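You operate a simulated robot arm through the tools that you are given. There is no shell and no other tool.

The job below is to be done with a simulated robot arm. You get a single attempt, and the scene is never put back.

## Task
Rinse the suds off both boards with cold water.
Fine: Set the sink knob, turn the water on and use the wand; stand it back in its holder and turn the water off. Leave the boards in place and the drain lever closed.

Only the result counts: the job must be done as asked and must still hold three seconds after the hand-in. Knocking over, shifting, dropping, spilling or breaking anything else fails it.

## Robot
A 7-joint arm with a two-finger parallel gripper, fixed in place. Base frame: the origin is on the floor under the middle of its stand, x ahead of it, y to its left, z up; the work surface is at about z = 862. Lengths are in mm, angles in rad, forces in N, time in s.
It reaches about 1247 mm from its shoulder. Its first joint turns from -2.304 to 2.304 rad. Payload 3.91 kg.
The TCP is the grasp point between the finger pads, 30 mm short of the fingertips. In the tool frame z runs along the fingers and y along their closing line. Largest opening 110 mm; finger width 20, thickness 10; the body of the gripper, 48 by 112 mm, starts 55 mm behind the TCP.
Orientation is that of the tool frame in the base frame, as a unit quaternion [x, y, z, w]. With the fingers straight down and closing along the base's y, the tool's x points along the base's -x, its y along +y and its z along -z.

## Interface
- The arm moves only by the tool nudge_tool. Its argument "series" is one flat list of numbers, 7 for each row, row after row: the opening, from 0 (shut) to 1 (fully open), then the shift along the tool's x, y, z in mm, then the turn, a rotation vector about the tool's x, y, z in rad. In form: [gripper, x, y, z, rx, ry, rz, gripper, x, y, z, rx, ry, rz, ...]. A call has 1 to 20 rows; each row is the pose to reach, as a shift and turn from the pose commanded when the call began, along the tool's axes at that moment. Rows are played at 5 a second. More than 50 mm and 0.15 rad between two rows, or a gripper value outside its range, and nothing of the call is played. Where a pose cannot be reached the arm comes as near as it can. A force on the tool above 40 N (or 10 N above the force at the start of the call, whichever is more), or a blocked arm, ends the call early, and 0.2 s more pass. Each finger travels about 108 mm/s and halts on what it meets, pressing with about 23 N; the grip force reading is that of the motor and also rises with nothing between the fingers. The clock runs only during rows and for 0.2 s after the last one: add rows that repeat a pose to give the fingers time. It gives the time, the measured TCP pose, the force on the tool (base axes), the opening and the grip force at its end, in the units of the frame above (readings bear some noise), with the torque about the TCP (base axes, N m) and any sound that the robot's microphone picked up.
- Cameras (640 x 400 px; columns grow to the right, rows downward): "scene" is fixed at [406, -641.6, 1743.7]; the picture's right is [0.97, -0.23, 0.00], its down [-0.15, -0.62, -0.77] and it looks along [0.18, 0.75, -0.64] (base axes); focal length 325 px, centre (320, 200). "wrist" rides on the gripper at [72, 17, -103] in the tool frame; the picture's right is [-0.23, 0.97, 0.00], its down [-0.76, -0.18, -0.62] and it looks along [-0.61, -0.14, 0.78] (tool axes); focal length 222 px, centre (320, 200). There is no depth. A picture from a camera that has moved, and an enlarged one, comes with that camera's place and axes in the base frame and with its lens. The place of the scene camera against the robot may be out by one fixed shift of up to 18 mm in any direction.
- grab_frame(camera): a new picture of that camera. No time passes.
- inspect(camera, box): a new picture of the part [left, top, right, bottom] of that camera's present view, enlarged. No time passes.
- close_job(): hands the job in; it is judged then, once.

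Nothing tells you positions but the pictures and the camera data. Unless the task says otherwise, let go and move clear before handing in.

The tools are called after ">>>" as a command line: name --argument value ..., lists and objects as JSON in quotes. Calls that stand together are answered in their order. nudge_tool: Moves the arm, as the interface text tells. Its arguments: {"type":"object","properties":{"series":{"type":"array","items":{"type":"number"}}},"required":["series"]} The other tools are called the same way: grab_frame (camera) takes a picture; inspect (camera, box) takes an enlarged picture of a part of a camera's view; close_job () hands the job in.

At the start:

```text
time_s: 0.0
ee_pos: [330.5, 481.6, 1368.3]
ee_rot: [0.0, 1.0, 0.0, 0.0]
force: [0.3, 0.7, 0.4]
ft_torque: [-0.01, -0.03, 0.0]
gripper_width: 110.0
grip_force: 0.0
```

scene: 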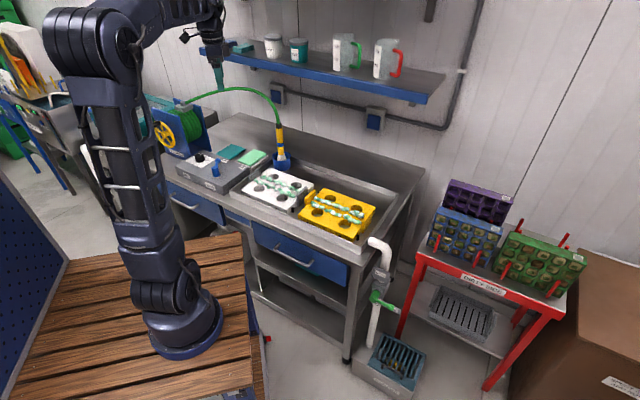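
wrist: 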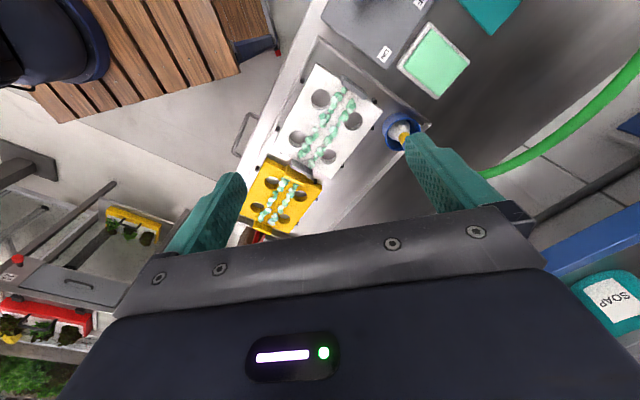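

I see a sink bench with a white and a yellow board carrying suds, a wand standing in a blue holder with a green hose, and a grey control box with a blue lever. I'll look closer at each of these before moving.

>>> inspect --camera "scene" --box '[140, 80, 300, 200]'

>>> inspect --camera "scene" --box '[220, 140, 400, 250]'

>>> inspect --camera "scene" --box '[340, 220, 440, 400]'

>>> inspect --camera "wrist" --box '[220, 0, 540, 240]'

```text
3.33 times, centred on (220, 140) of scene
camera zoom: at [406.0, -641.6, 1743.7], right [0.97, -0.23, 0.0], down [-0.15, -0.62, -0.77], along [0.18, 0.75, -0.64], focal length 1083 px, centre (653, 400)
```

zoom: 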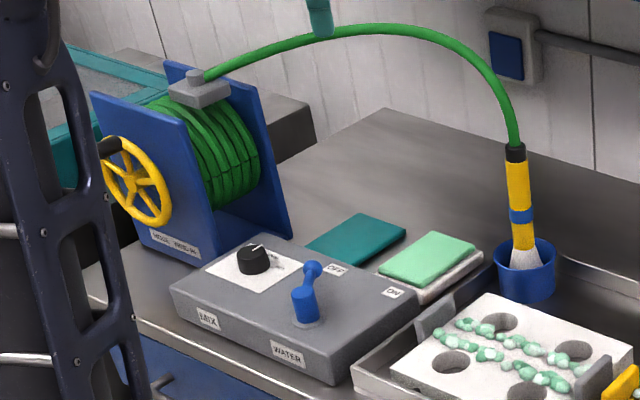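

```text
3.56 times, centred on (310, 195) of scene
camera zoom: at [406.0, -641.6, 1743.7], right [0.97, -0.23, 0.0], down [-0.15, -0.62, -0.77], along [0.18, 0.75, -0.64], focal length 1155 px, centre (356, 218)
```

zoom: 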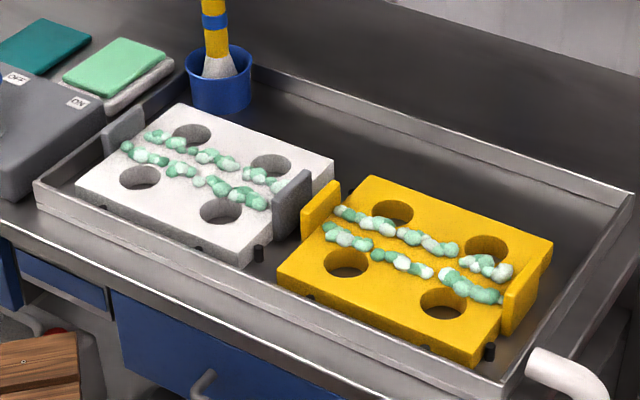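

```text
2.22 times, centred on (390, 310) of scene
camera zoom: at [406.0, -641.6, 1743.7], right [0.97, -0.23, 0.0], down [-0.15, -0.62, -0.77], along [0.18, 0.75, -0.64], focal length 722 px, centre (164, -44)
```

zoom: 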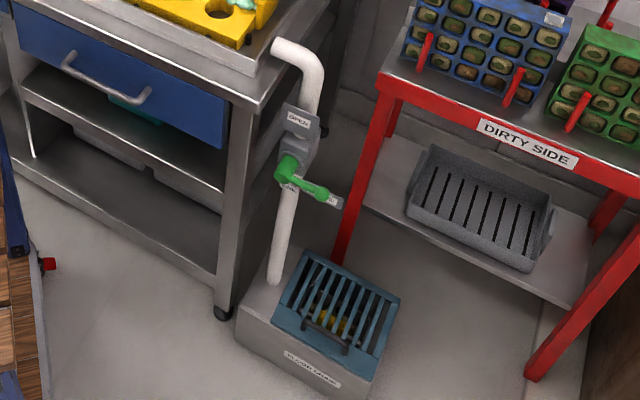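

```text
1.67 times, centred on (380, 120) of wrist
camera zoom: at [258.1, 498.6, 1471.0], right [0.23, 0.97, 0.0], down [0.76, -0.18, 0.62], along [0.61, -0.14, -0.78], focal length 370 px, centre (220, 333)
```

zoom: 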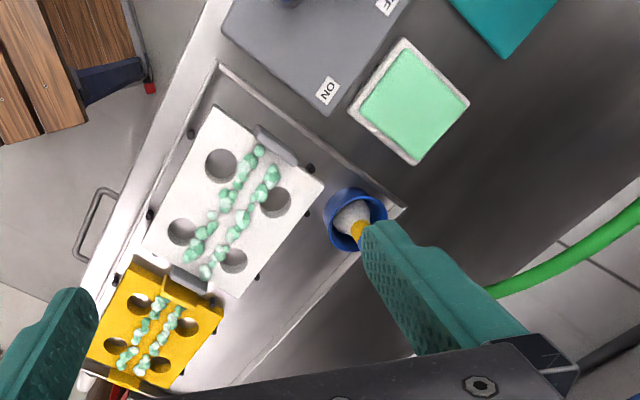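

The bench is turned about 45° to the base: white board near (462, 476), yellow board near (668, 274), wand cup near (510, 650), and the control box near (190, 680). I'll turn the tool 45° and move so the wrist camera looks down at the control box.

>>> nudge_tool --series '[1, 32.7, 11.3, 24.6, 0, 0, -0.087, 1, 65.3, 22.7, 49.1, 0, 0, -0.174, 1, 98, 34, 73.7, 0, 0, -0.262, 1, 130.7, 45.3, 98.2, 0, 0, -0.349, 1, 163.3, 56.7, 122.8, 0, 0, -0.436, 1, 196, 68, 147.3, 0, 0, -0.523, 1, 228.7, 79.3, 171.9, 0, 0, -0.611, 1, 261.3, 90.7, 196.4, 0, 0, -0.698, 1, 294, 102, 221, 0, 0, -0.785]'

>>> grab_frame --camera "wrist"

>>> grab_frame --camera "scene"

```text
time_s: 2.0
ee_pos: [38.8, 585.1, 1147.0]
ee_rot: [-0.382, 0.924, 0.001, 0.001]
force: [1.4, -0.8, 0.0]
ft_torque: [0.02, -0.01, 0.01]
gripper_width: 110.0
grip_force: 0.2
```

```text
taken
camera wrist: at [-25.6, 545.3, 1250.9], right [-0.53, 0.85, 0.0], down [0.66, 0.41, 0.62], along [0.53, 0.33, -0.78], focal length 222 px, centre (320, 200)
```

wrist: 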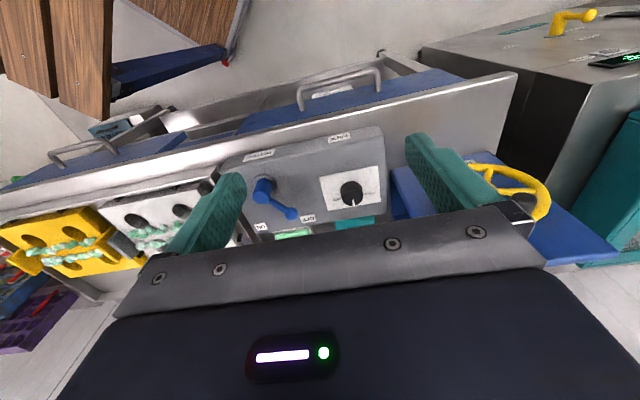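

```text
taken
```

scene: 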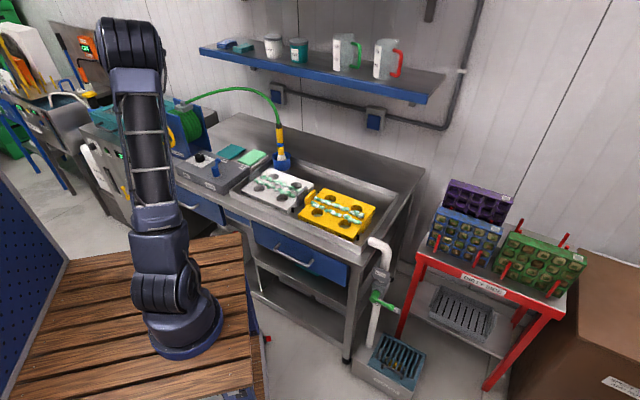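

The control box, knob and lever are now in view (picture is upside down). I'll zoom in on them.

>>> inspect --camera "wrist" --box '[210, 110, 420, 250]'

>>> inspect --camera "wrist" --box '[310, 150, 400, 220]'

>>> inspect --camera "scene" --box '[160, 120, 300, 210]'

>>> inspect --camera "scene" --box '[180, 140, 240, 180]'

```text
2.86 times, centred on (315, 180) of wrist
camera zoom: at [-25.6, 545.3, 1250.9], right [-0.53, 0.85, 0.0], down [0.66, 0.41, 0.62], along [0.53, 0.33, -0.78], focal length 635 px, centre (334, 257)
```

zoom: 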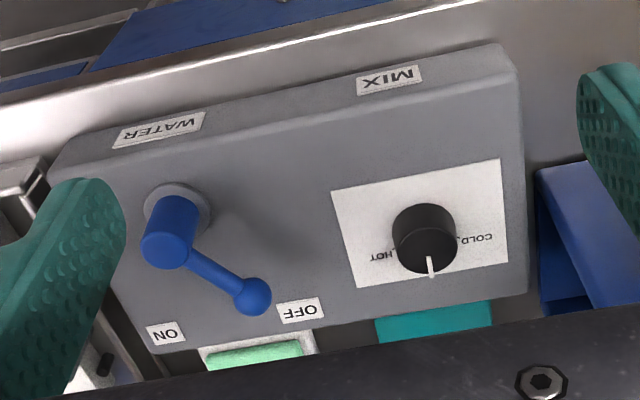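

```text
5.71 times, centred on (355, 185) of wrist
camera zoom: at [-25.6, 545.3, 1250.9], right [-0.53, 0.85, 0.0], down [0.66, 0.41, 0.62], along [0.53, 0.33, -0.78], focal length 1269 px, centre (120, 286)
```

zoom: 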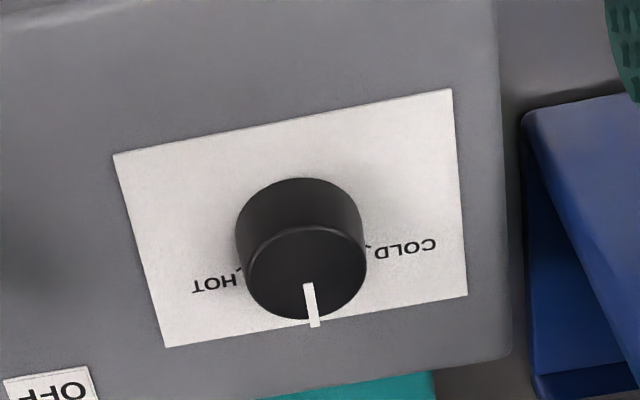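

```text
4.44 times, centred on (230, 165) of scene
camera zoom: at [406.0, -641.6, 1743.7], right [0.97, -0.23, 0.0], down [-0.15, -0.62, -0.77], along [0.18, 0.75, -0.64], focal length 1444 px, centre (720, 356)
```

zoom: 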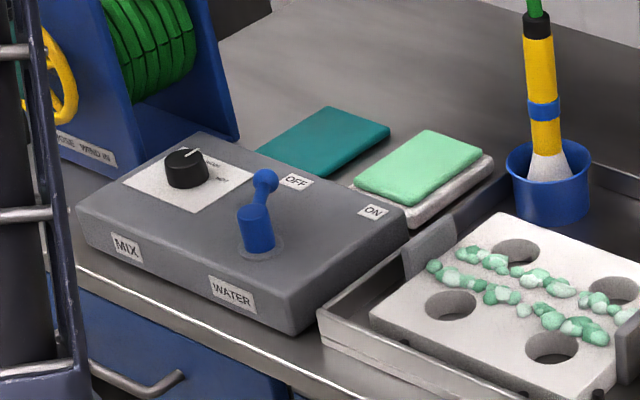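

```text
10.00 times, centred on (210, 160) of scene
camera zoom: at [406.0, -641.6, 1743.7], right [0.97, -0.23, 0.0], down [-0.15, -0.62, -0.77], along [0.18, 0.75, -0.64], focal length 3248 px, centre (1420, 600)
```

zoom: 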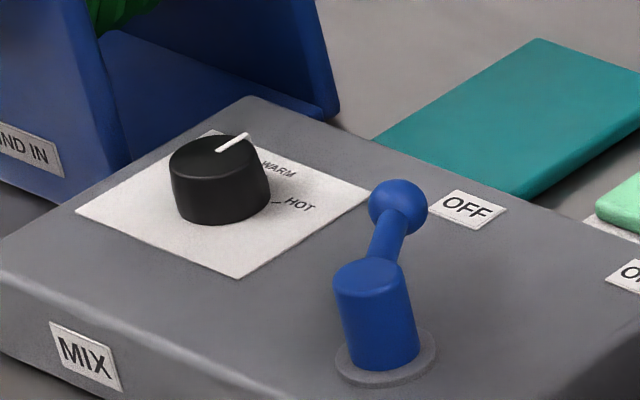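

The knob pointer is at WARM, COLD lies counter-clockwise (to the left), and the lever is at OFF with ON to its right. Before approaching the knob I'll look at the reel beside it for clearance.

>>> inspect --camera "wrist" --box '[380, 120, 640, 290]'

>>> inspect --camera "scene" --box '[130, 80, 230, 170]'

```text
2.35 times, centred on (510, 205) of wrist
camera zoom: at [-25.6, 545.3, 1250.9], right [-0.53, 0.85, 0.0], down [0.66, 0.41, 0.62], along [0.53, 0.33, -0.78], focal length 523 px, centre (-127, 188)
```

zoom: 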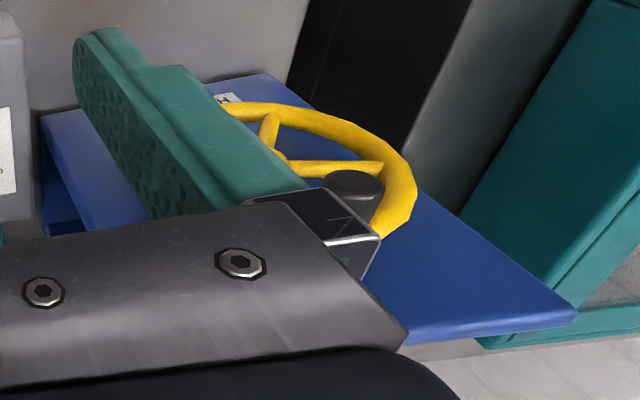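

```text
4.44 times, centred on (180, 125) of scene
camera zoom: at [406.0, -641.6, 1743.7], right [0.97, -0.23, 0.0], down [-0.15, -0.62, -0.77], along [0.18, 0.75, -0.64], focal length 1444 px, centre (942, 533)
```

zoom: 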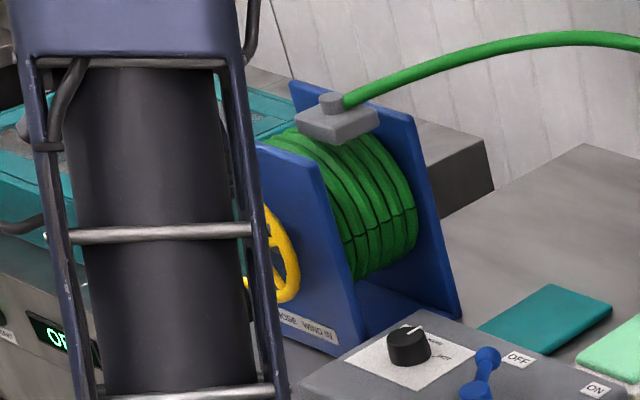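

The reel's front plate reaches u≈-489 while the knob is at u≈-405, so there's about 25 mm of clearance to the gripper. I'll move above the knob and check alignment.

>>> nudge_tool --series '[1, -34.1, 3.8, 13.4, 0, 0, 0, 1, -68.2, 7.6, 26.8, 0, 0, 0, 1, -102.2, 11.5, 40.2, 0, 0, 0, 1, -136.3, 15.3, 53.6, 0, 0, 0, 1, -170.4, 19.1, 67, 0, 0, 0]'

>>> grab_frame --camera "wrist"

>>> inspect --camera "wrist" --box '[230, 60, 430, 200]'

>>> inspect --camera "scene" --box '[130, 80, 290, 200]'

```text
time_s: 3.2
ee_pos: [145.4, 717.7, 1080.6]
ee_rot: [-0.383, 0.924, 0.0, 0.0]
force: [-0.3, -0.4, 0.5]
ft_torque: [0.03, 0.0, 0.01]
gripper_width: 110.0
grip_force: 0.0
```

```text
taken
camera wrist: at [81.5, 679.1, 1184.1], right [-0.53, 0.85, 0.0], down [0.66, 0.41, 0.62], along [0.53, 0.33, -0.78], focal length 222 px, centre (320, 200)
```

wrist: 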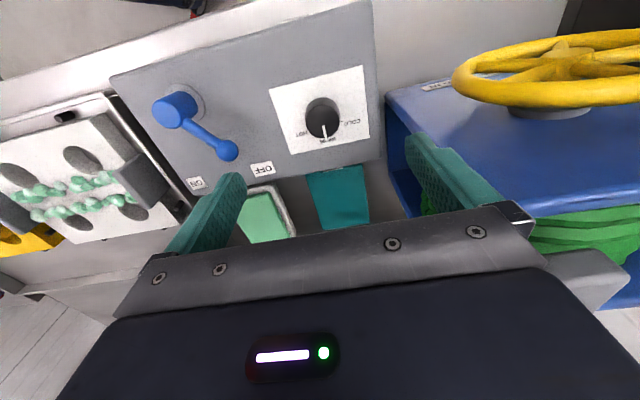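

```text
2.86 times, centred on (330, 130) of wrist
camera zoom: at [81.5, 679.1, 1184.1], right [-0.53, 0.85, 0.0], down [0.66, 0.41, 0.62], along [0.53, 0.33, -0.78], focal length 635 px, centre (291, 400)
```

zoom: 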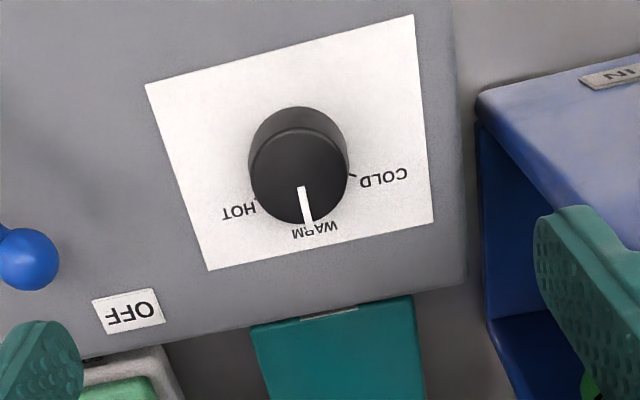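

```text
3.33 times, centred on (210, 140) of scene
camera zoom: at [406.0, -641.6, 1743.7], right [0.97, -0.23, 0.0], down [-0.15, -0.62, -0.77], along [0.18, 0.75, -0.64], focal length 1083 px, centre (687, 400)
```

zoom: 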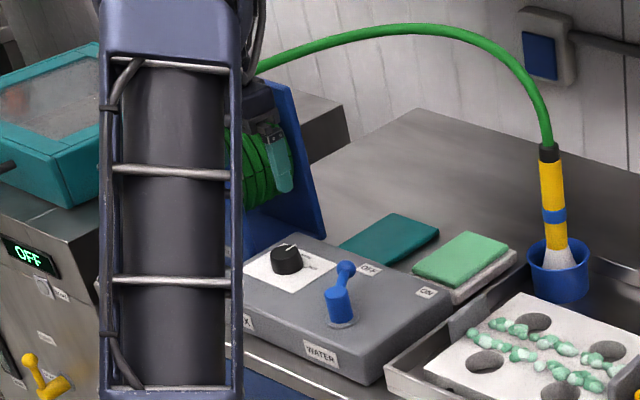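

I place the knob top centre at about (152.5, 726.7, 938) with the panel at z≈906. I'll look at the tick marks at a higher zoom to get the COLD angle.

>>> inspect --camera "wrist" --box '[295, 85, 375, 155]'

>>> inspect --camera "wrist" --box '[140, 70, 300, 200]'

```text
5.71 times, centred on (335, 120) of wrist
camera zoom: at [81.5, 679.1, 1184.1], right [-0.53, 0.85, 0.0], down [0.66, 0.41, 0.62], along [0.53, 0.33, -0.78], focal length 1269 px, centre (234, 657)
```

zoom: 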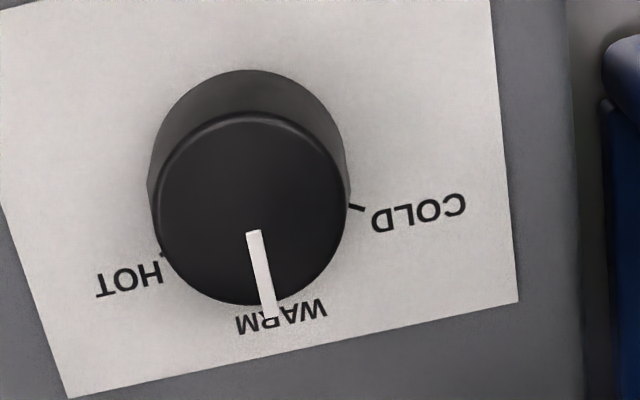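

```text
3.08 times, centred on (220, 135) of wrist
camera zoom: at [81.5, 679.1, 1184.1], right [-0.53, 0.85, 0.0], down [0.66, 0.41, 0.62], along [0.53, 0.33, -0.78], focal length 684 px, centre (628, 400)
```

zoom: 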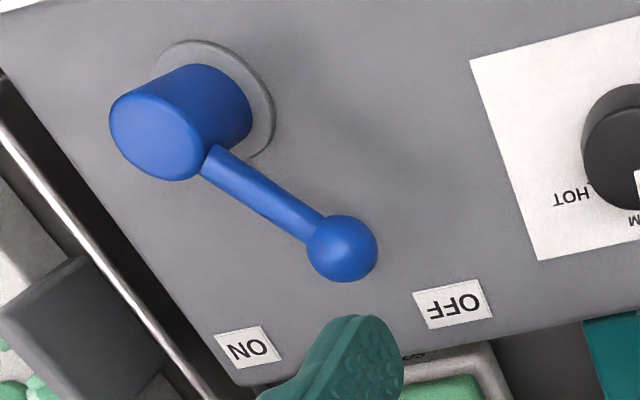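

Geometry now: knob ±57° or so from WARM, lever pivot at (228.5, 583.5) with its ball at (241, 648, 942). I'll go down to just above the knob with the fingers at about 66 mm and check the centring.

>>> nudge_tool --series '[0.6, -11.4, 1.3, 35, 0, 0, 0, 0.6, -11.4, 1.3, 70, 0, 0, 0, 0.6, -11.4, 1.3, 100, 0, 0, 0, 0.6, -11.4, 1.3, 100, 0, 0, 0]'

>>> inspect --camera "wrist" --box '[200, 90, 440, 240]'

>>> inspect --camera "scene" --box '[150, 110, 250, 190]'

```text
time_s: 4.2
ee_pos: [152.7, 727.7, 977.4]
ee_rot: [-0.382, 0.924, 0.0, -0.001]
force: [0.1, -0.2, -0.5]
ft_torque: [0.03, 0.04, 0.02]
gripper_width: 66.1
grip_force: 0.0
```

```text
2.67 times, centred on (320, 165) of wrist
camera zoom: at [90.0, 687.5, 1081.4], right [-0.53, 0.85, 0.0], down [0.66, 0.41, 0.62], along [0.53, 0.33, -0.78], focal length 592 px, centre (320, 293)
```

zoom: 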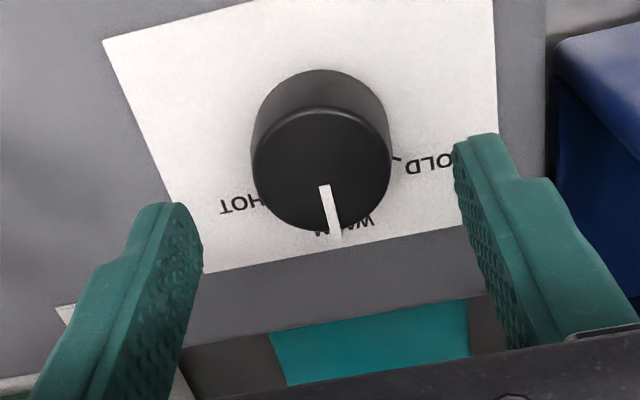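

```text
5.00 times, centred on (200, 150) of scene
camera zoom: at [406.0, -641.6, 1743.7], right [0.97, -0.23, 0.0], down [-0.15, -0.62, -0.77], along [0.18, 0.75, -0.64], focal length 1624 px, centre (920, 450)
```

zoom: 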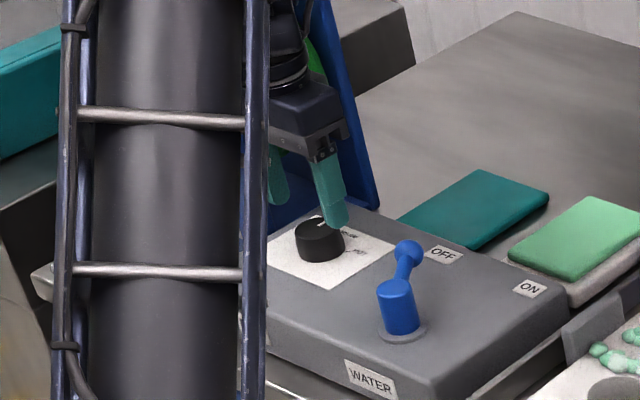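

The knob sits centred between the fingers. I'll descend around it and close on it.

>>> nudge_tool --series '[0.6, 1.5, 0, 17, 0, 0, 0, 0.6, 1.5, 0, 34, 0, 0, 0, 0.6, 1.5, 0, 34, 0, 0, 0, 0, 1.5, 0, 34, 0, 0, 0, 0, 1.5, 0, 34, 0, 0, 0, 0, 1.5, 0, 34, 0, 0, 0]'

>>> inspect --camera "wrist" --box '[200, 90, 440, 240]'

```text
time_s: 5.6
ee_pos: [152.4, 726.2, 944.4]
ee_rot: [-0.383, 0.924, 0.0, 0.0]
force: [1.7, -3.1, -1.0]
ft_torque: [0.09, -0.38, -0.02]
gripper_width: 40.4
grip_force: 44.4
```

```text
2.67 times, centred on (320, 165) of wrist
camera zoom: at [88.6, 686.0, 1047.9], right [-0.53, 0.85, 0.0], down [0.66, 0.41, 0.62], along [0.53, 0.33, -0.78], focal length 592 px, centre (320, 293)
```

zoom: 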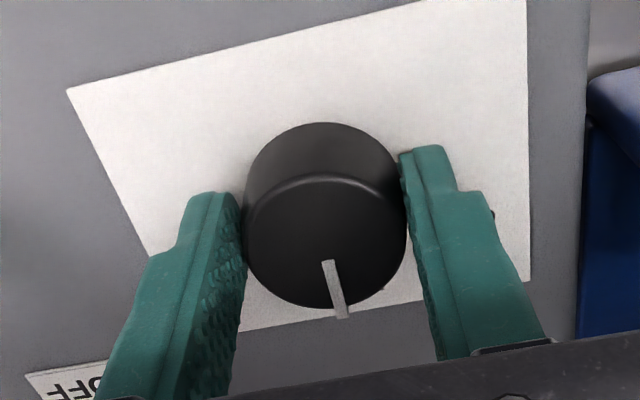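

The knob is gripped at 40 mm. I'll turn it counter-clockwise about 1.0 rad toward COLD.

>>> nudge_tool --series '[0, 0, 0, 0, 0, 0, -0.125, 0, 0, 0, 0, 0, 0, -0.25, 0, 0, 0, 0, 0, 0, -0.375, 0, 0, 0, 0, 0, 0, -0.5, 0, 0, 0, 0, 0, 0, -0.625, 0, 0, 0, 0, 0, 0, -0.75, 0, 0, 0, 0, 0, 0, -0.875, 0, 0, 0, 0, 0, 0, -1.0, 0, 0, 0, 0, 0, 0, -1.0]'

>>> inspect --camera "wrist" --box '[200, 90, 440, 240]'

>>> inspect --camera "scene" --box '[150, 110, 250, 190]'

```text
time_s: 6.7
ee_pos: [154.2, 724.5, 944.0]
ee_rot: [-0.618, 0.786, -0.002, 0.0]
force: [5.2, -5.0, 5.6]
ft_torque: [-0.29, -0.07, -0.03]
gripper_width: 40.4
grip_force: 45.1
stopped in row 5: the force on the tool passed its limit at 41 N (the readings are from after the stop); the commanded pose is now the measured one
```

```text
2.67 times, centred on (320, 165) of wrist
camera zoom: at [120.2, 658.7, 1048.0], right [-0.89, 0.45, 0.0], down [0.35, 0.7, 0.62], along [0.28, 0.55, -0.78], focal length 592 px, centre (320, 293)
```

zoom: 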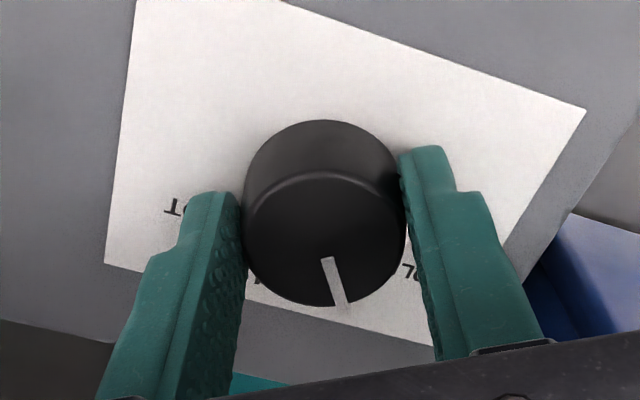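

```text
5.00 times, centred on (200, 150) of scene
camera zoom: at [406.0, -641.6, 1743.7], right [0.97, -0.23, 0.0], down [-0.15, -0.62, -0.77], along [0.18, 0.75, -0.64], focal length 1624 px, centre (920, 450)
```

zoom: 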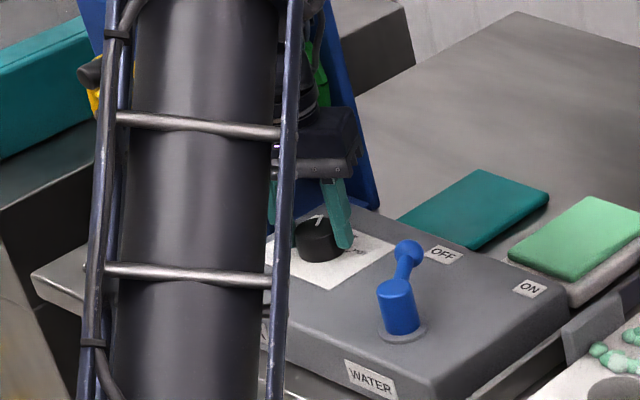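

The turn stopped at about 31° on a force spike, although the knob did follow the fingers. I'll check for any contact with the reel before continuing.

>>> grab_frame --camera "wrist"

>>> inspect --camera "scene" --box '[170, 80, 230, 140]'

```text
taken
camera wrist: at [120.2, 658.7, 1048.0], right [-0.89, 0.45, 0.0], down [0.35, 0.7, 0.62], along [0.28, 0.55, -0.78], focal length 222 px, centre (320, 200)
```

wrist: 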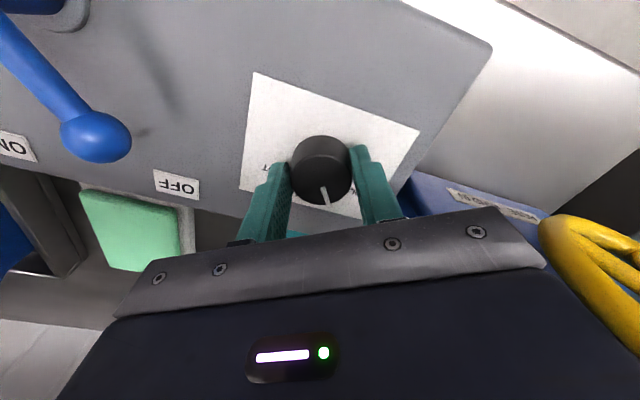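

```text
6.67 times, centred on (200, 110) of scene
camera zoom: at [406.0, -641.6, 1743.7], right [0.97, -0.23, 0.0], down [-0.15, -0.62, -0.77], along [0.18, 0.75, -0.64], focal length 2165 px, centre (1120, 800)
```

zoom: 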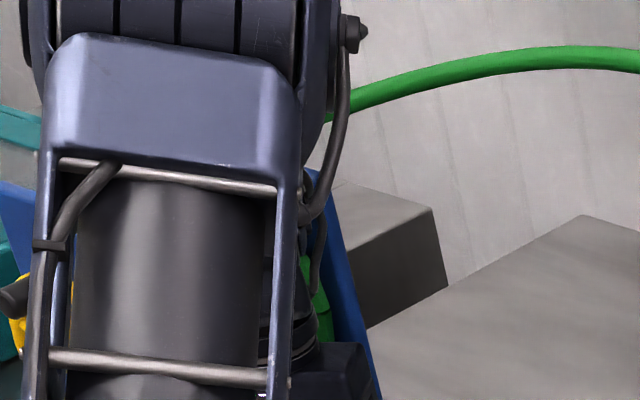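

No contact with the reel is visible, so the spike most likely came from a slightly off-centre grip. I'll release, re-check the centring and re-grip.

>>> nudge_tool --series '[0.55, 0, 0, 0, 0, 0, 0, 0.55, 0, 0, 0, 0, 0, 0, 0.55, 0, 0, 0, 0, 0, 0]'

>>> inspect --camera "wrist" --box '[240, 100, 400, 220]'

```text
time_s: 7.5
ee_pos: [152.9, 724.9, 944.5]
ee_rot: [-0.618, 0.786, -0.002, 0.0]
force: [0.1, -0.2, 0.8]
ft_torque: [0.03, -0.01, 0.0]
gripper_width: 60.5
grip_force: 0.0
```

```text
3.33 times, centred on (320, 160) of wrist
camera zoom: at [119.7, 659.0, 1047.7], right [-0.89, 0.45, 0.0], down [0.35, 0.7, 0.62], along [0.28, 0.55, -0.78], focal length 740 px, centre (320, 333)
```

zoom: 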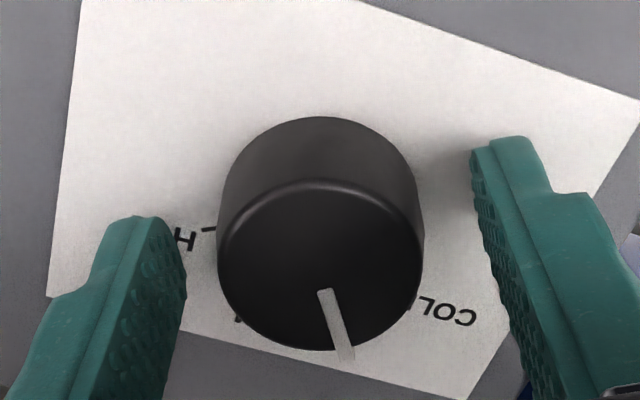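

The fingers look centred on the knob again. I'll re-grip and turn a smaller amount, watching the force.

>>> nudge_tool --series '[0, 0, 0, 0, 0, 0, 0, 0, 0, 0, 0, 0, 0, 0, 0, 0, 0, 0, 0, 0, -0.06, 0, 0, 0, 0, 0, 0, -0.12, 0, 0, 0, 0, 0, 0, -0.18]'

```text
time_s: 8.7
ee_pos: [155.8, 725.4, 943.4]
ee_rot: [-0.687, 0.726, -0.002, 0.0]
force: [18.1, -3.2, 7.6]
ft_torque: [-0.83, -0.46, -0.06]
gripper_width: 40.0
grip_force: 45.2
```

The force pattern puts the true knob axis near (155.8, 729.6), about 5 mm from where I was turning. I'll open, re-centre on that and re-grip.

>>> nudge_tool --series '[0.5, 0, 0, 0, 0, 0, 0, 0.5, 0, 0, 0, 0, 0, 0, 0.5, -4.9, -2.6, 0, 0, 0, 0, 0.5, -4.9, -2.6, 0, 0, 0, 0, 0, -4.9, -2.6, 0, 0, 0, 0, 0, -4.9, -2.6, 0, 0, 0, 0]'

```text
time_s: 10.1
ee_pos: [154.3, 729.6, 944.8]
ee_rot: [-0.687, 0.726, 0.0, 0.0]
force: [-11.6, 2.8, -0.8]
ft_torque: [-0.02, 0.54, -0.02]
gripper_width: 40.2
grip_force: 45.3
```

The force is smaller now and slightly the other way; I'll trim by about 1 mm and turn on a little further.

>>> nudge_tool --series '[0, 0, 1.0, 0, 0, 0, 0, 0, 0, 1.0, 0, 0, 0, -0.07, 0, 0, 1.0, 0, 0, 0, -0.14, 0, 0, 1.0, 0, 0, 0, -0.2, 0, 0, 1.0, 0, 0, 0, -0.2]'

>>> inspect --camera "wrist" --box '[240, 100, 400, 220]'

```text
time_s: 11.3
ee_pos: [155.0, 730.1, 944.5]
ee_rot: [0.756, -0.654, 0.002, 0.001]
force: [-14.7, 4.6, 0.9]
ft_torque: [0.58, 0.81, 0.02]
gripper_width: 39.9
grip_force: 44.7
```

```text
3.33 times, centred on (320, 160) of wrist
camera zoom: at [148.3, 655.9, 1047.8], right [-1.0, 0.08, 0.0], down [0.06, 0.78, 0.62], along [0.05, 0.62, -0.78], focal length 740 px, centre (320, 333)
```

zoom: 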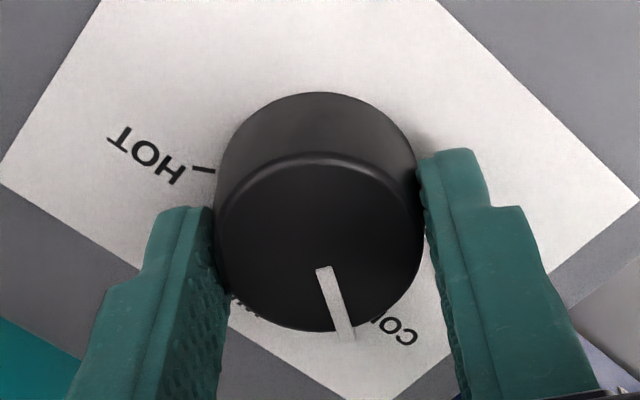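

The tool has turned 53° in total and the COLD tick sits at about 52°, so the knob should be there. I'll release, lift and verify the pointer.

>>> nudge_tool --series '[0.6, 0, 0, 0, 0, 0, 0, 0.6, 0, 0, 0, 0, 0, 0, 0.6, 0, 0, -35, 0, 0, 0, 0.6, 0, 0, -70, 0, 0, 0, 0.6, 0, 0, -105, 0, 0, 0, 0.6, 0, 0, -135, 0, 0, 0]'

>>> inspect --camera "wrist" --box '[270, 60, 390, 150]'

>>> inspect --camera "scene" --box '[170, 130, 250, 190]'

```text
time_s: 12.7
ee_pos: [155.3, 731.1, 1079.5]
ee_rot: [0.756, -0.655, 0.002, 0.001]
force: [0.4, 0.0, -0.9]
ft_torque: [-0.02, -0.01, -0.02]
gripper_width: 66.1
grip_force: 0.1
```

```text
4.44 times, centred on (330, 105) of wrist
camera zoom: at [148.0, 656.8, 1182.4], right [-1.0, 0.09, 0.0], down [0.06, 0.78, 0.62], along [0.06, 0.62, -0.78], focal length 987 px, centre (276, 622)
```

zoom: 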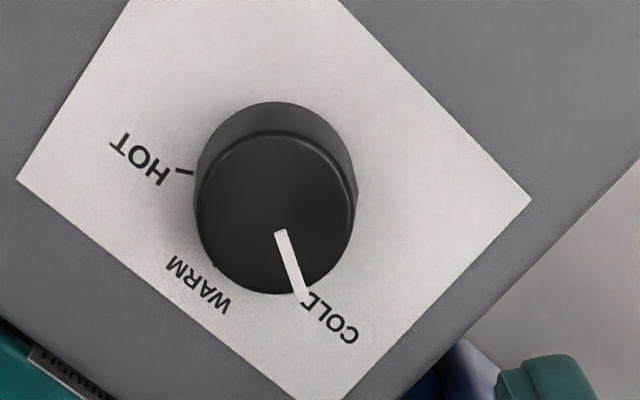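

```text
6.67 times, centred on (210, 160) of scene
camera zoom: at [406.0, -641.6, 1743.7], right [0.97, -0.23, 0.0], down [-0.15, -0.62, -0.77], along [0.18, 0.75, -0.64], focal length 2165 px, centre (1053, 467)
```

zoom: 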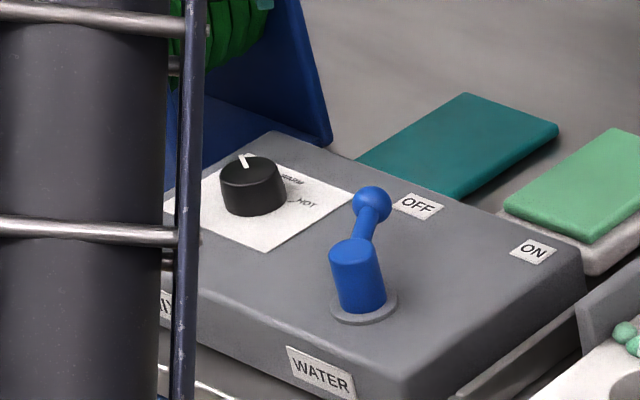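

The pointer now sits at the COLD label, but the knob hides the tick from this side. I'll turn back to the earlier heading to compare pointer and tick directly.

>>> nudge_tool --series '[0.6, 2, 2, 0, 0, 0, 0.13, 0.6, 4, 4, 0, 0, 0, 0.26, 0.6, 6, 6, 0, 0, 0, 0.39, 0.6, 8, 8, 0, 0, 0, 0.52, 0.6, 10, 10, 0, 0, 0, 0.65, 0.6, 11, 11, 0, 0, 0, 0.79, 0.6, 11.4, 11.8, 0, 0, 0, 0.93]'

>>> inspect --camera "wrist" --box '[295, 85, 375, 155]'

>>> grab_frame --camera "wrist"

```text
time_s: 14.3
ee_pos: [144.0, 717.1, 1078.3]
ee_rot: [-0.382, 0.924, -0.002, 0.001]
force: [0.6, 0.3, -0.3]
ft_torque: [0.05, 0.01, 0.06]
gripper_width: 65.9
grip_force: 0.1
```

```text
5.71 times, centred on (335, 120) of wrist
camera zoom: at [81.1, 678.7, 1182.6], right [-0.52, 0.85, 0.0], down [0.66, 0.41, 0.62], along [0.53, 0.32, -0.78], focal length 1269 px, centre (234, 657)
```

zoom: 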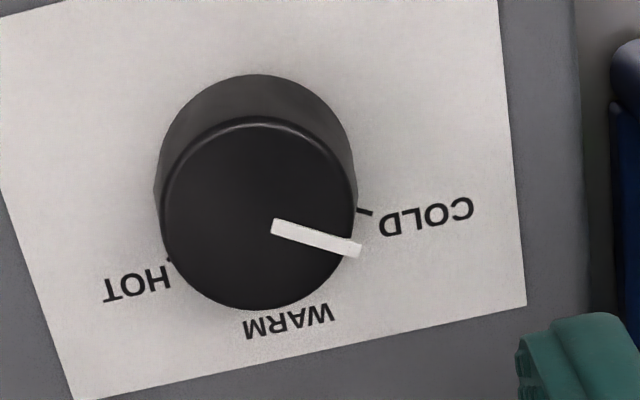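

```text
taken
camera wrist: at [81.1, 678.7, 1182.6], right [-0.52, 0.85, 0.0], down [0.66, 0.41, 0.62], along [0.53, 0.32, -0.78], focal length 222 px, centre (320, 200)
```

wrist: 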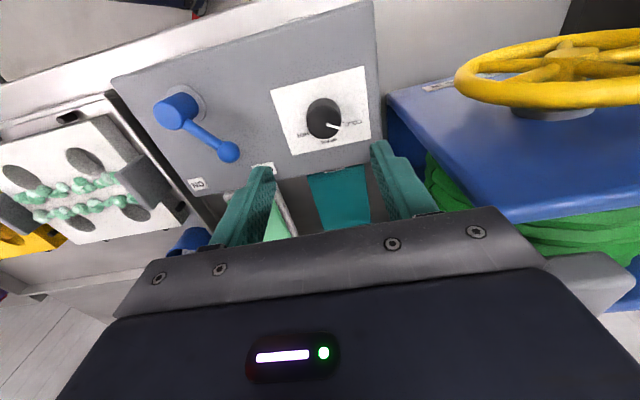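

The pointer may be a few degrees past the COLD tick, and parallax makes that hard to judge. I'll put the camera straight above the knob to measure it without parallax.

>>> nudge_tool --series '[0.6, -9.3, -10.2, 0, 0, 0, 0.13, 0.6, -18.6, -20.5, 0, 0, 0, 0.26, 0.6, -28, -30.7, 0, 0, 0, 0.39, 0.6, -37.3, -41, 0, 0, 0, 0.52, 0.6, -46.6, -51.2, 0, 0, 0, 0.65, 0.6, -55.9, -61.5, 0, 0, 0, 0.785]'

>>> grab_frame --camera "wrist"

>>> inspect --camera "wrist" --box '[280, 0, 360, 60]'

```text
time_s: 15.7
ee_pos: [228.8, 713.0, 1079.7]
ee_rot: [0.001, 1.0, -0.002, 0.001]
force: [0.2, -0.1, 0.3]
ft_torque: [0.0, 0.01, -0.02]
gripper_width: 65.9
grip_force: 0.0
```

```text
taken
camera wrist: at [155.7, 730.4, 1183.1], right [0.23, 0.97, 0.0], down [0.76, -0.18, 0.63], along [0.61, -0.15, -0.78], focal length 222 px, centre (320, 200)
```

wrist: 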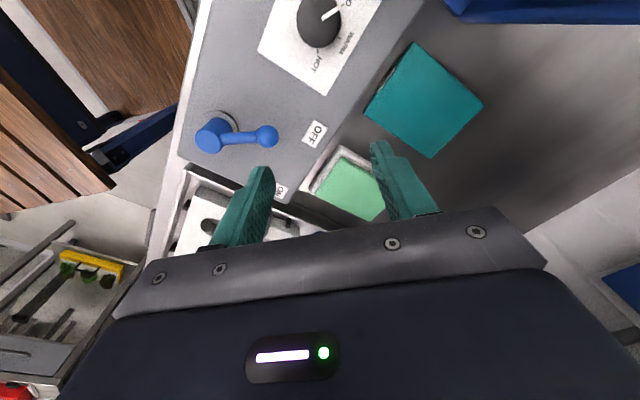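

```text
6.67 times, centred on (320, 30) of wrist
camera zoom: at [155.7, 730.4, 1183.1], right [0.23, 0.97, 0.0], down [0.76, -0.18, 0.63], along [0.61, -0.15, -0.78], focal length 1481 px, centre (320, 1333)
```

zoom: 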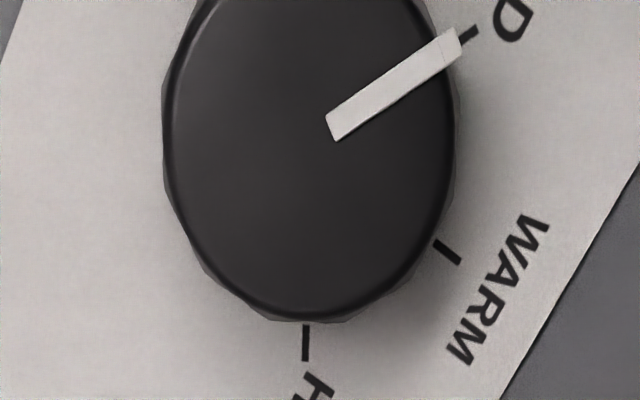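

Seen from above, the pointer lines up exactly with the COLD tick. Next is the lever; I'll zoom in on it from here to triangulate the ball.

>>> inspect --camera "wrist" --box '[170, 80, 340, 210]'

```text
3.08 times, centred on (255, 145) of wrist
camera zoom: at [155.7, 730.4, 1183.1], right [0.23, 0.97, 0.0], down [0.76, -0.18, 0.63], along [0.61, -0.15, -0.78], focal length 684 px, centre (520, 369)
```

zoom: 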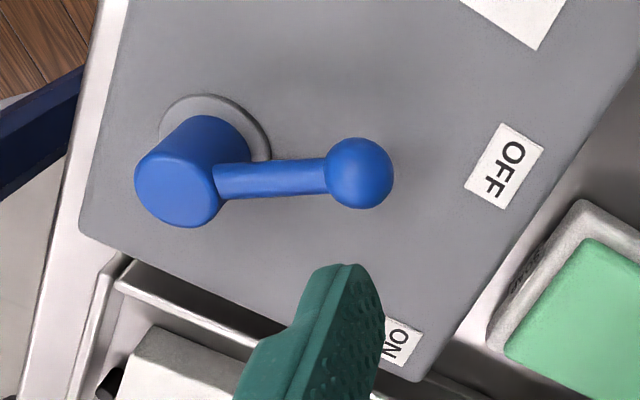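

The lever ball is at about (241, 648, 942) and its pivot at (228.5, 584), 65 mm away; ON should bring the ball to about (292, 596). I'll go above the ball with the fingers set to straddle it along the bench direction.

>>> nudge_tool --series '[0.5, -2.1, -10.6, 11.7, 0, 0, -0.131, 0.5, -4.2, -21.2, 23.3, 0, 0, -0.262, 0.5, -6.4, -31.9, 35, 0, 0, -0.393, 0.5, -8.5, -42.5, 46.7, 0, 0, -0.523, 0.5, -10.6, -53.1, 58.3, 0, 0, -0.654, 0.5, -12.7, -63.7, 70, 0, 0, -0.785, 0.5, -12.7, -63.7, 70, 0, 0, -0.785]'

>>> grab_frame --camera "wrist"

>>> inspect --camera "scene" --box '[170, 110, 290, 200]'

```text
time_s: 17.3
ee_pos: [243.1, 649.2, 1010.1]
ee_rot: [-0.382, 0.924, -0.002, 0.001]
force: [-0.3, -0.4, -0.7]
ft_torque: [0.0, -0.01, -0.02]
gripper_width: 55.1
grip_force: 0.0
```

```text
taken
camera wrist: at [178.2, 610.0, 1113.3], right [-0.53, 0.85, 0.0], down [0.66, 0.41, 0.62], along [0.53, 0.33, -0.78], focal length 222 px, centre (320, 200)
```

wrist: 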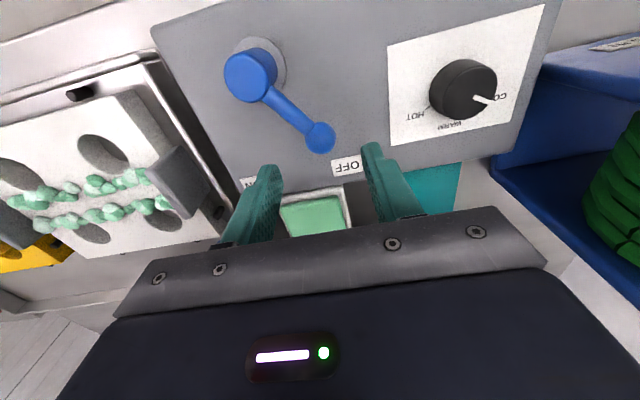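

```text
4.44 times, centred on (230, 155) of scene
camera zoom: at [406.0, -641.6, 1743.7], right [0.97, -0.23, 0.0], down [-0.15, -0.62, -0.77], along [0.18, 0.75, -0.64], focal length 1444 px, centre (720, 400)
```

zoom: 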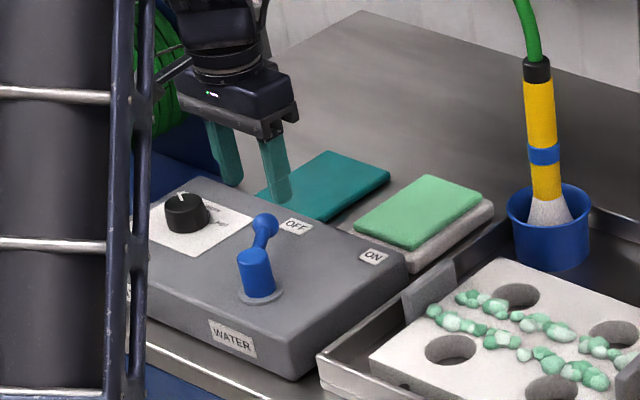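

The ball is centred under the fingers. I'll descend around it and narrow the opening.

>>> nudge_tool --series '[0.5, 0, 0, 28, 0, 0, 0, 0.5, 0, 0, 55, 0, 0, 0, 0.36, 0, 0, 55, 0, 0, 0, 0.36, 0, 0, 55, 0, 0, 0]'

>>> inspect --camera "wrist" --box '[200, 70, 440, 220]'

```text
time_s: 18.3
ee_pos: [242.7, 647.2, 956.1]
ee_rot: [-0.382, 0.924, -0.002, 0.001]
force: [-0.1, -0.4, -0.3]
ft_torque: [0.0, 0.02, -0.01]
gripper_width: 39.7
grip_force: 0.0
```

```text
2.67 times, centred on (320, 145) of wrist
camera zoom: at [178.7, 608.3, 1059.3], right [-0.53, 0.85, 0.0], down [0.66, 0.41, 0.62], along [0.53, 0.33, -0.78], focal length 592 px, centre (320, 347)
```

zoom: 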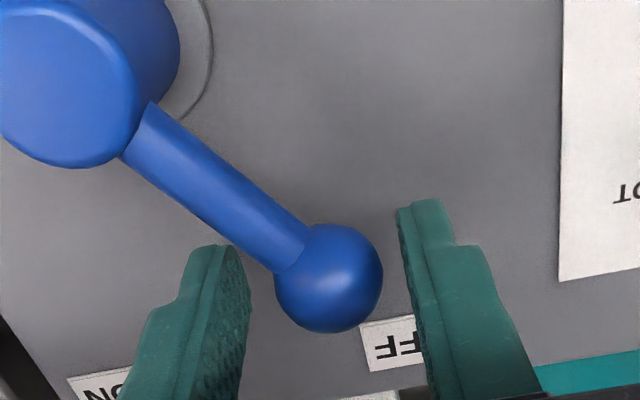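

The ball sits between the fingers. I'll sweep it along its arc toward ON.

>>> nudge_tool --series '[0.33, 1.7, -5.4, 0, 0, 0, 0, 0.33, -3.3, -14.2, 0, 0, 0, 0, 0.33, -7.2, -24.9, 0, 0, 0, 0, 0.33, -9.2, -36.1, 0, 0, 0, 0, 0.33, -9.2, -47.4, 0, 0, 0, 0, 0.33, -7.2, -58.5, 0, 0, 0, 0, 0.33, -3.3, -69.2, 0, 0, 0, 0, 0.33, 1.7, -78.1, 0, 0, 0, 0, 0.33, 4, -82, 0, 0, 0, 0]'

>>> grab_frame --camera "wrist"

>>> inspect --camera "scene" --box '[170, 110, 290, 200]'

```text
time_s: 20.3
ee_pos: [297.5, 589.4, 956.0]
ee_rot: [-0.382, 0.924, 0.0, 0.0]
force: [1.7, 19.1, -5.0]
ft_torque: [0.23, -0.21, -0.43]
gripper_width: 42.6
grip_force: 6.4
```

```text
taken
camera wrist: at [233.0, 550.6, 1059.1], right [-0.53, 0.85, 0.0], down [0.66, 0.41, 0.62], along [0.53, 0.33, -0.78], focal length 222 px, centre (320, 200)
```

wrist: 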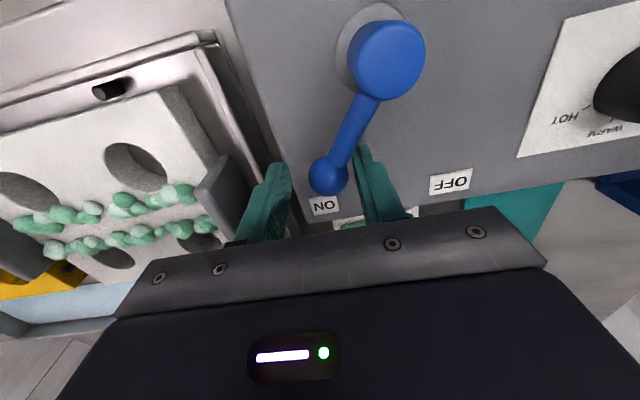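

```text
4.44 times, centred on (230, 155) of scene
camera zoom: at [406.0, -641.6, 1743.7], right [0.97, -0.23, 0.0], down [-0.15, -0.62, -0.77], along [0.18, 0.75, -0.64], focal length 1444 px, centre (720, 400)
```

zoom: 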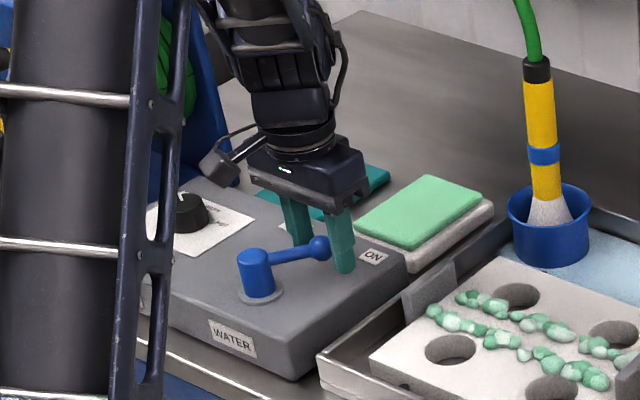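

The lever is at ON and pale blue water already shows in the basin. I'll check the basin and the wand closely before moving; no time passes while looking.

>>> inspect --camera "scene" --box '[230, 120, 400, 250]'

>>> inspect --camera "scene" --box '[250, 75, 330, 185]'

```text
3.08 times, centred on (315, 185) of scene
camera zoom: at [406.0, -641.6, 1743.7], right [0.97, -0.23, 0.0], down [-0.15, -0.62, -0.77], along [0.18, 0.75, -0.64], focal length 999 px, centre (335, 246)
```

zoom: 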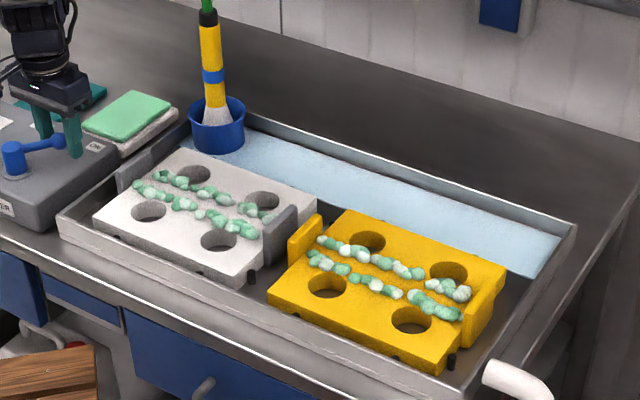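

```text
3.64 times, centred on (290, 130) of scene
camera zoom: at [406.0, -641.6, 1743.7], right [0.97, -0.23, 0.0], down [-0.15, -0.62, -0.77], along [0.18, 0.75, -0.64], focal length 1181 px, centre (429, 454)
```

zoom: 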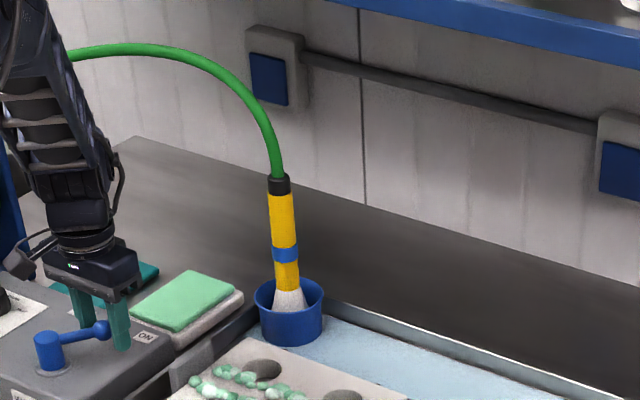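

Only a shallow strip of water along the back channel is showing, so there is time. I estimate the wand handle stands at about (525, 655) with its yellow part from z≈924 to 1058. I'll leave the lever, lift, tilt the fingers outward and stop about 150 mm short of the wand to look.

>>> nudge_tool --series '[0.6, 0, 1, 0, 0, 0, 0, 0.6, 0, 1, -40, 0, 0, 0, 0.6, 0, 0, -80, 0, 0, 0, 1, -12.9, -16.3, -90.3, 0, -0.129, 0, 1, -25.8, -32.7, -100.6, 0, -0.257, 0, 1, -38.7, -49, -110.9, 0, -0.386, 0, 1, -51.7, -65.4, -121.1, 0, -0.514, 0, 1, -64.6, -81.7, -131.4, 0, -0.643, 0, 1, -77.5, -98.1, -141.7, 0, -0.771, 0, 1, -90.4, -114.4, -152, 0, -0.9, 0]'

>>> grab_frame --camera "wrist"

>>> grab_frame --camera "scene"

```text
time_s: 22.5
ee_pos: [439.9, 570.0, 1106.9]
ee_rot: [-0.345, 0.832, 0.165, 0.402]
force: [-0.5, 0.6, 0.6]
ft_torque: [-0.01, 0.01, -0.02]
gripper_width: 110.1
grip_force: 0.0
```

```text
taken
camera wrist: at [338.5, 494.6, 1115.2], right [-0.59, 0.79, 0.17], down [0.11, -0.13, 0.98], along [0.8, 0.6, -0.01], focal length 222 px, centre (320, 200)
```

wrist: 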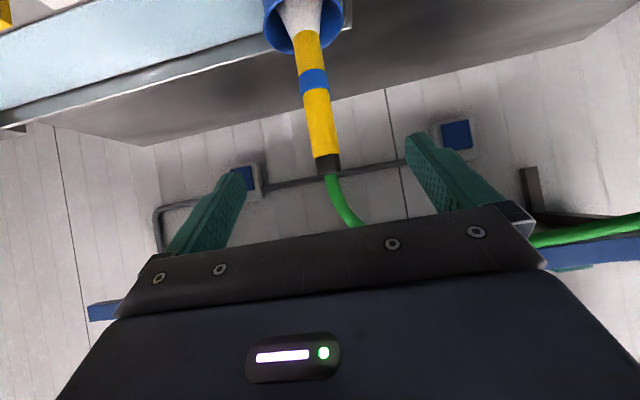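

```text
taken
```

scene: 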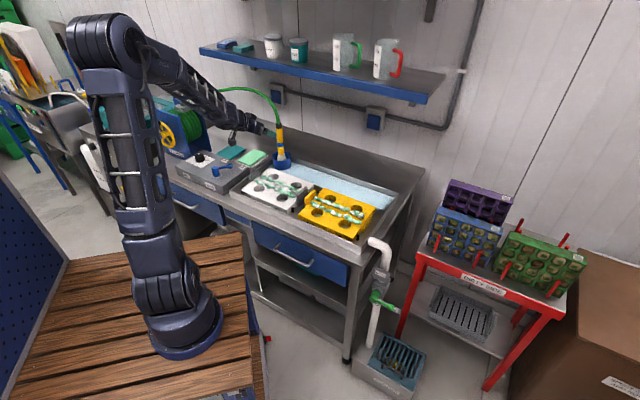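

Two cameras agree on the wand: cap at (531, 656, 1071) and band at (531, 659, 976), so it stands vertically at about (531, 657.5). I'll advance to the handle at z≈1020 and close.

>>> nudge_tool --series '[1, -5, -1.3, 35, 0, 0, 0, 1, -10.5, -2.5, 75, 0, 0, 0, 1, -10.5, -2.5, 115, 0, 0, 0, 1, -10.5, -2.5, 153, 0, 0, 0, 1, -10.5, -2.5, 153, 0, 0, 0, 0, -10.5, -2.5, 153, 0, 0, 0, 0, -10.5, -2.5, 153, 0, 0, 0, 0, -10.5, -2.5, 153, 0, 0, 0, 0, -10.5, -2.5, 153, 0, 0, 0]'

>>> grab_frame --camera "wrist"

>>> inspect --camera "scene" --box '[220, 75, 400, 245]'

```text
time_s: 24.5
ee_pos: [533.2, 657.4, 1019.3]
ee_rot: [-0.345, 0.832, 0.165, 0.403]
force: [-1.3, 0.7, 0.3]
ft_torque: [0.13, 0.08, -0.01]
gripper_width: 29.3
grip_force: 23.7
```

```text
taken
camera wrist: at [431.4, 580.0, 1027.0], right [-0.59, 0.79, 0.17], down [0.11, -0.13, 0.98], along [0.8, 0.6, -0.01], focal length 222 px, centre (320, 200)
```

wrist: 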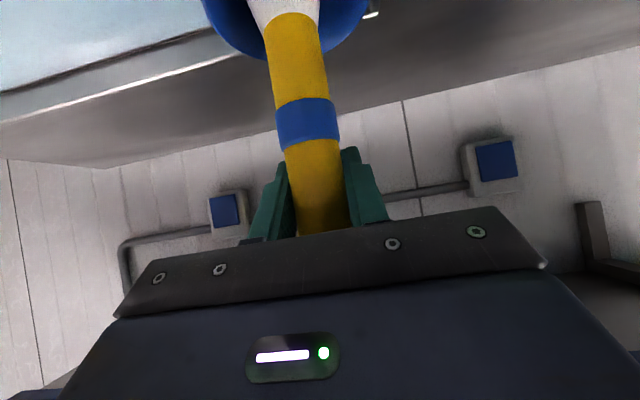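

```text
2.35 times, centred on (310, 160) of scene
camera zoom: at [406.0, -641.6, 1743.7], right [0.97, -0.23, 0.0], down [-0.15, -0.62, -0.77], along [0.18, 0.75, -0.64], focal length 764 px, centre (344, 294)
```

zoom: 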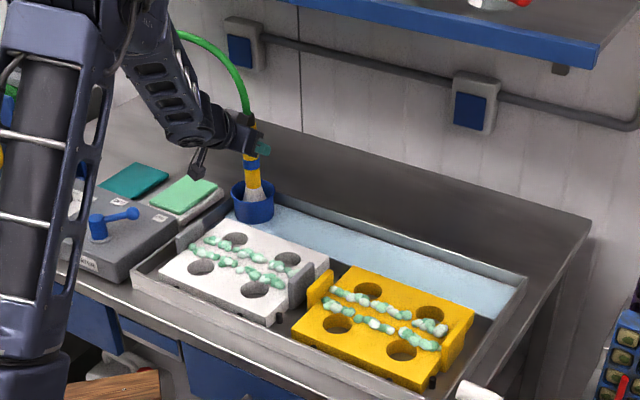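

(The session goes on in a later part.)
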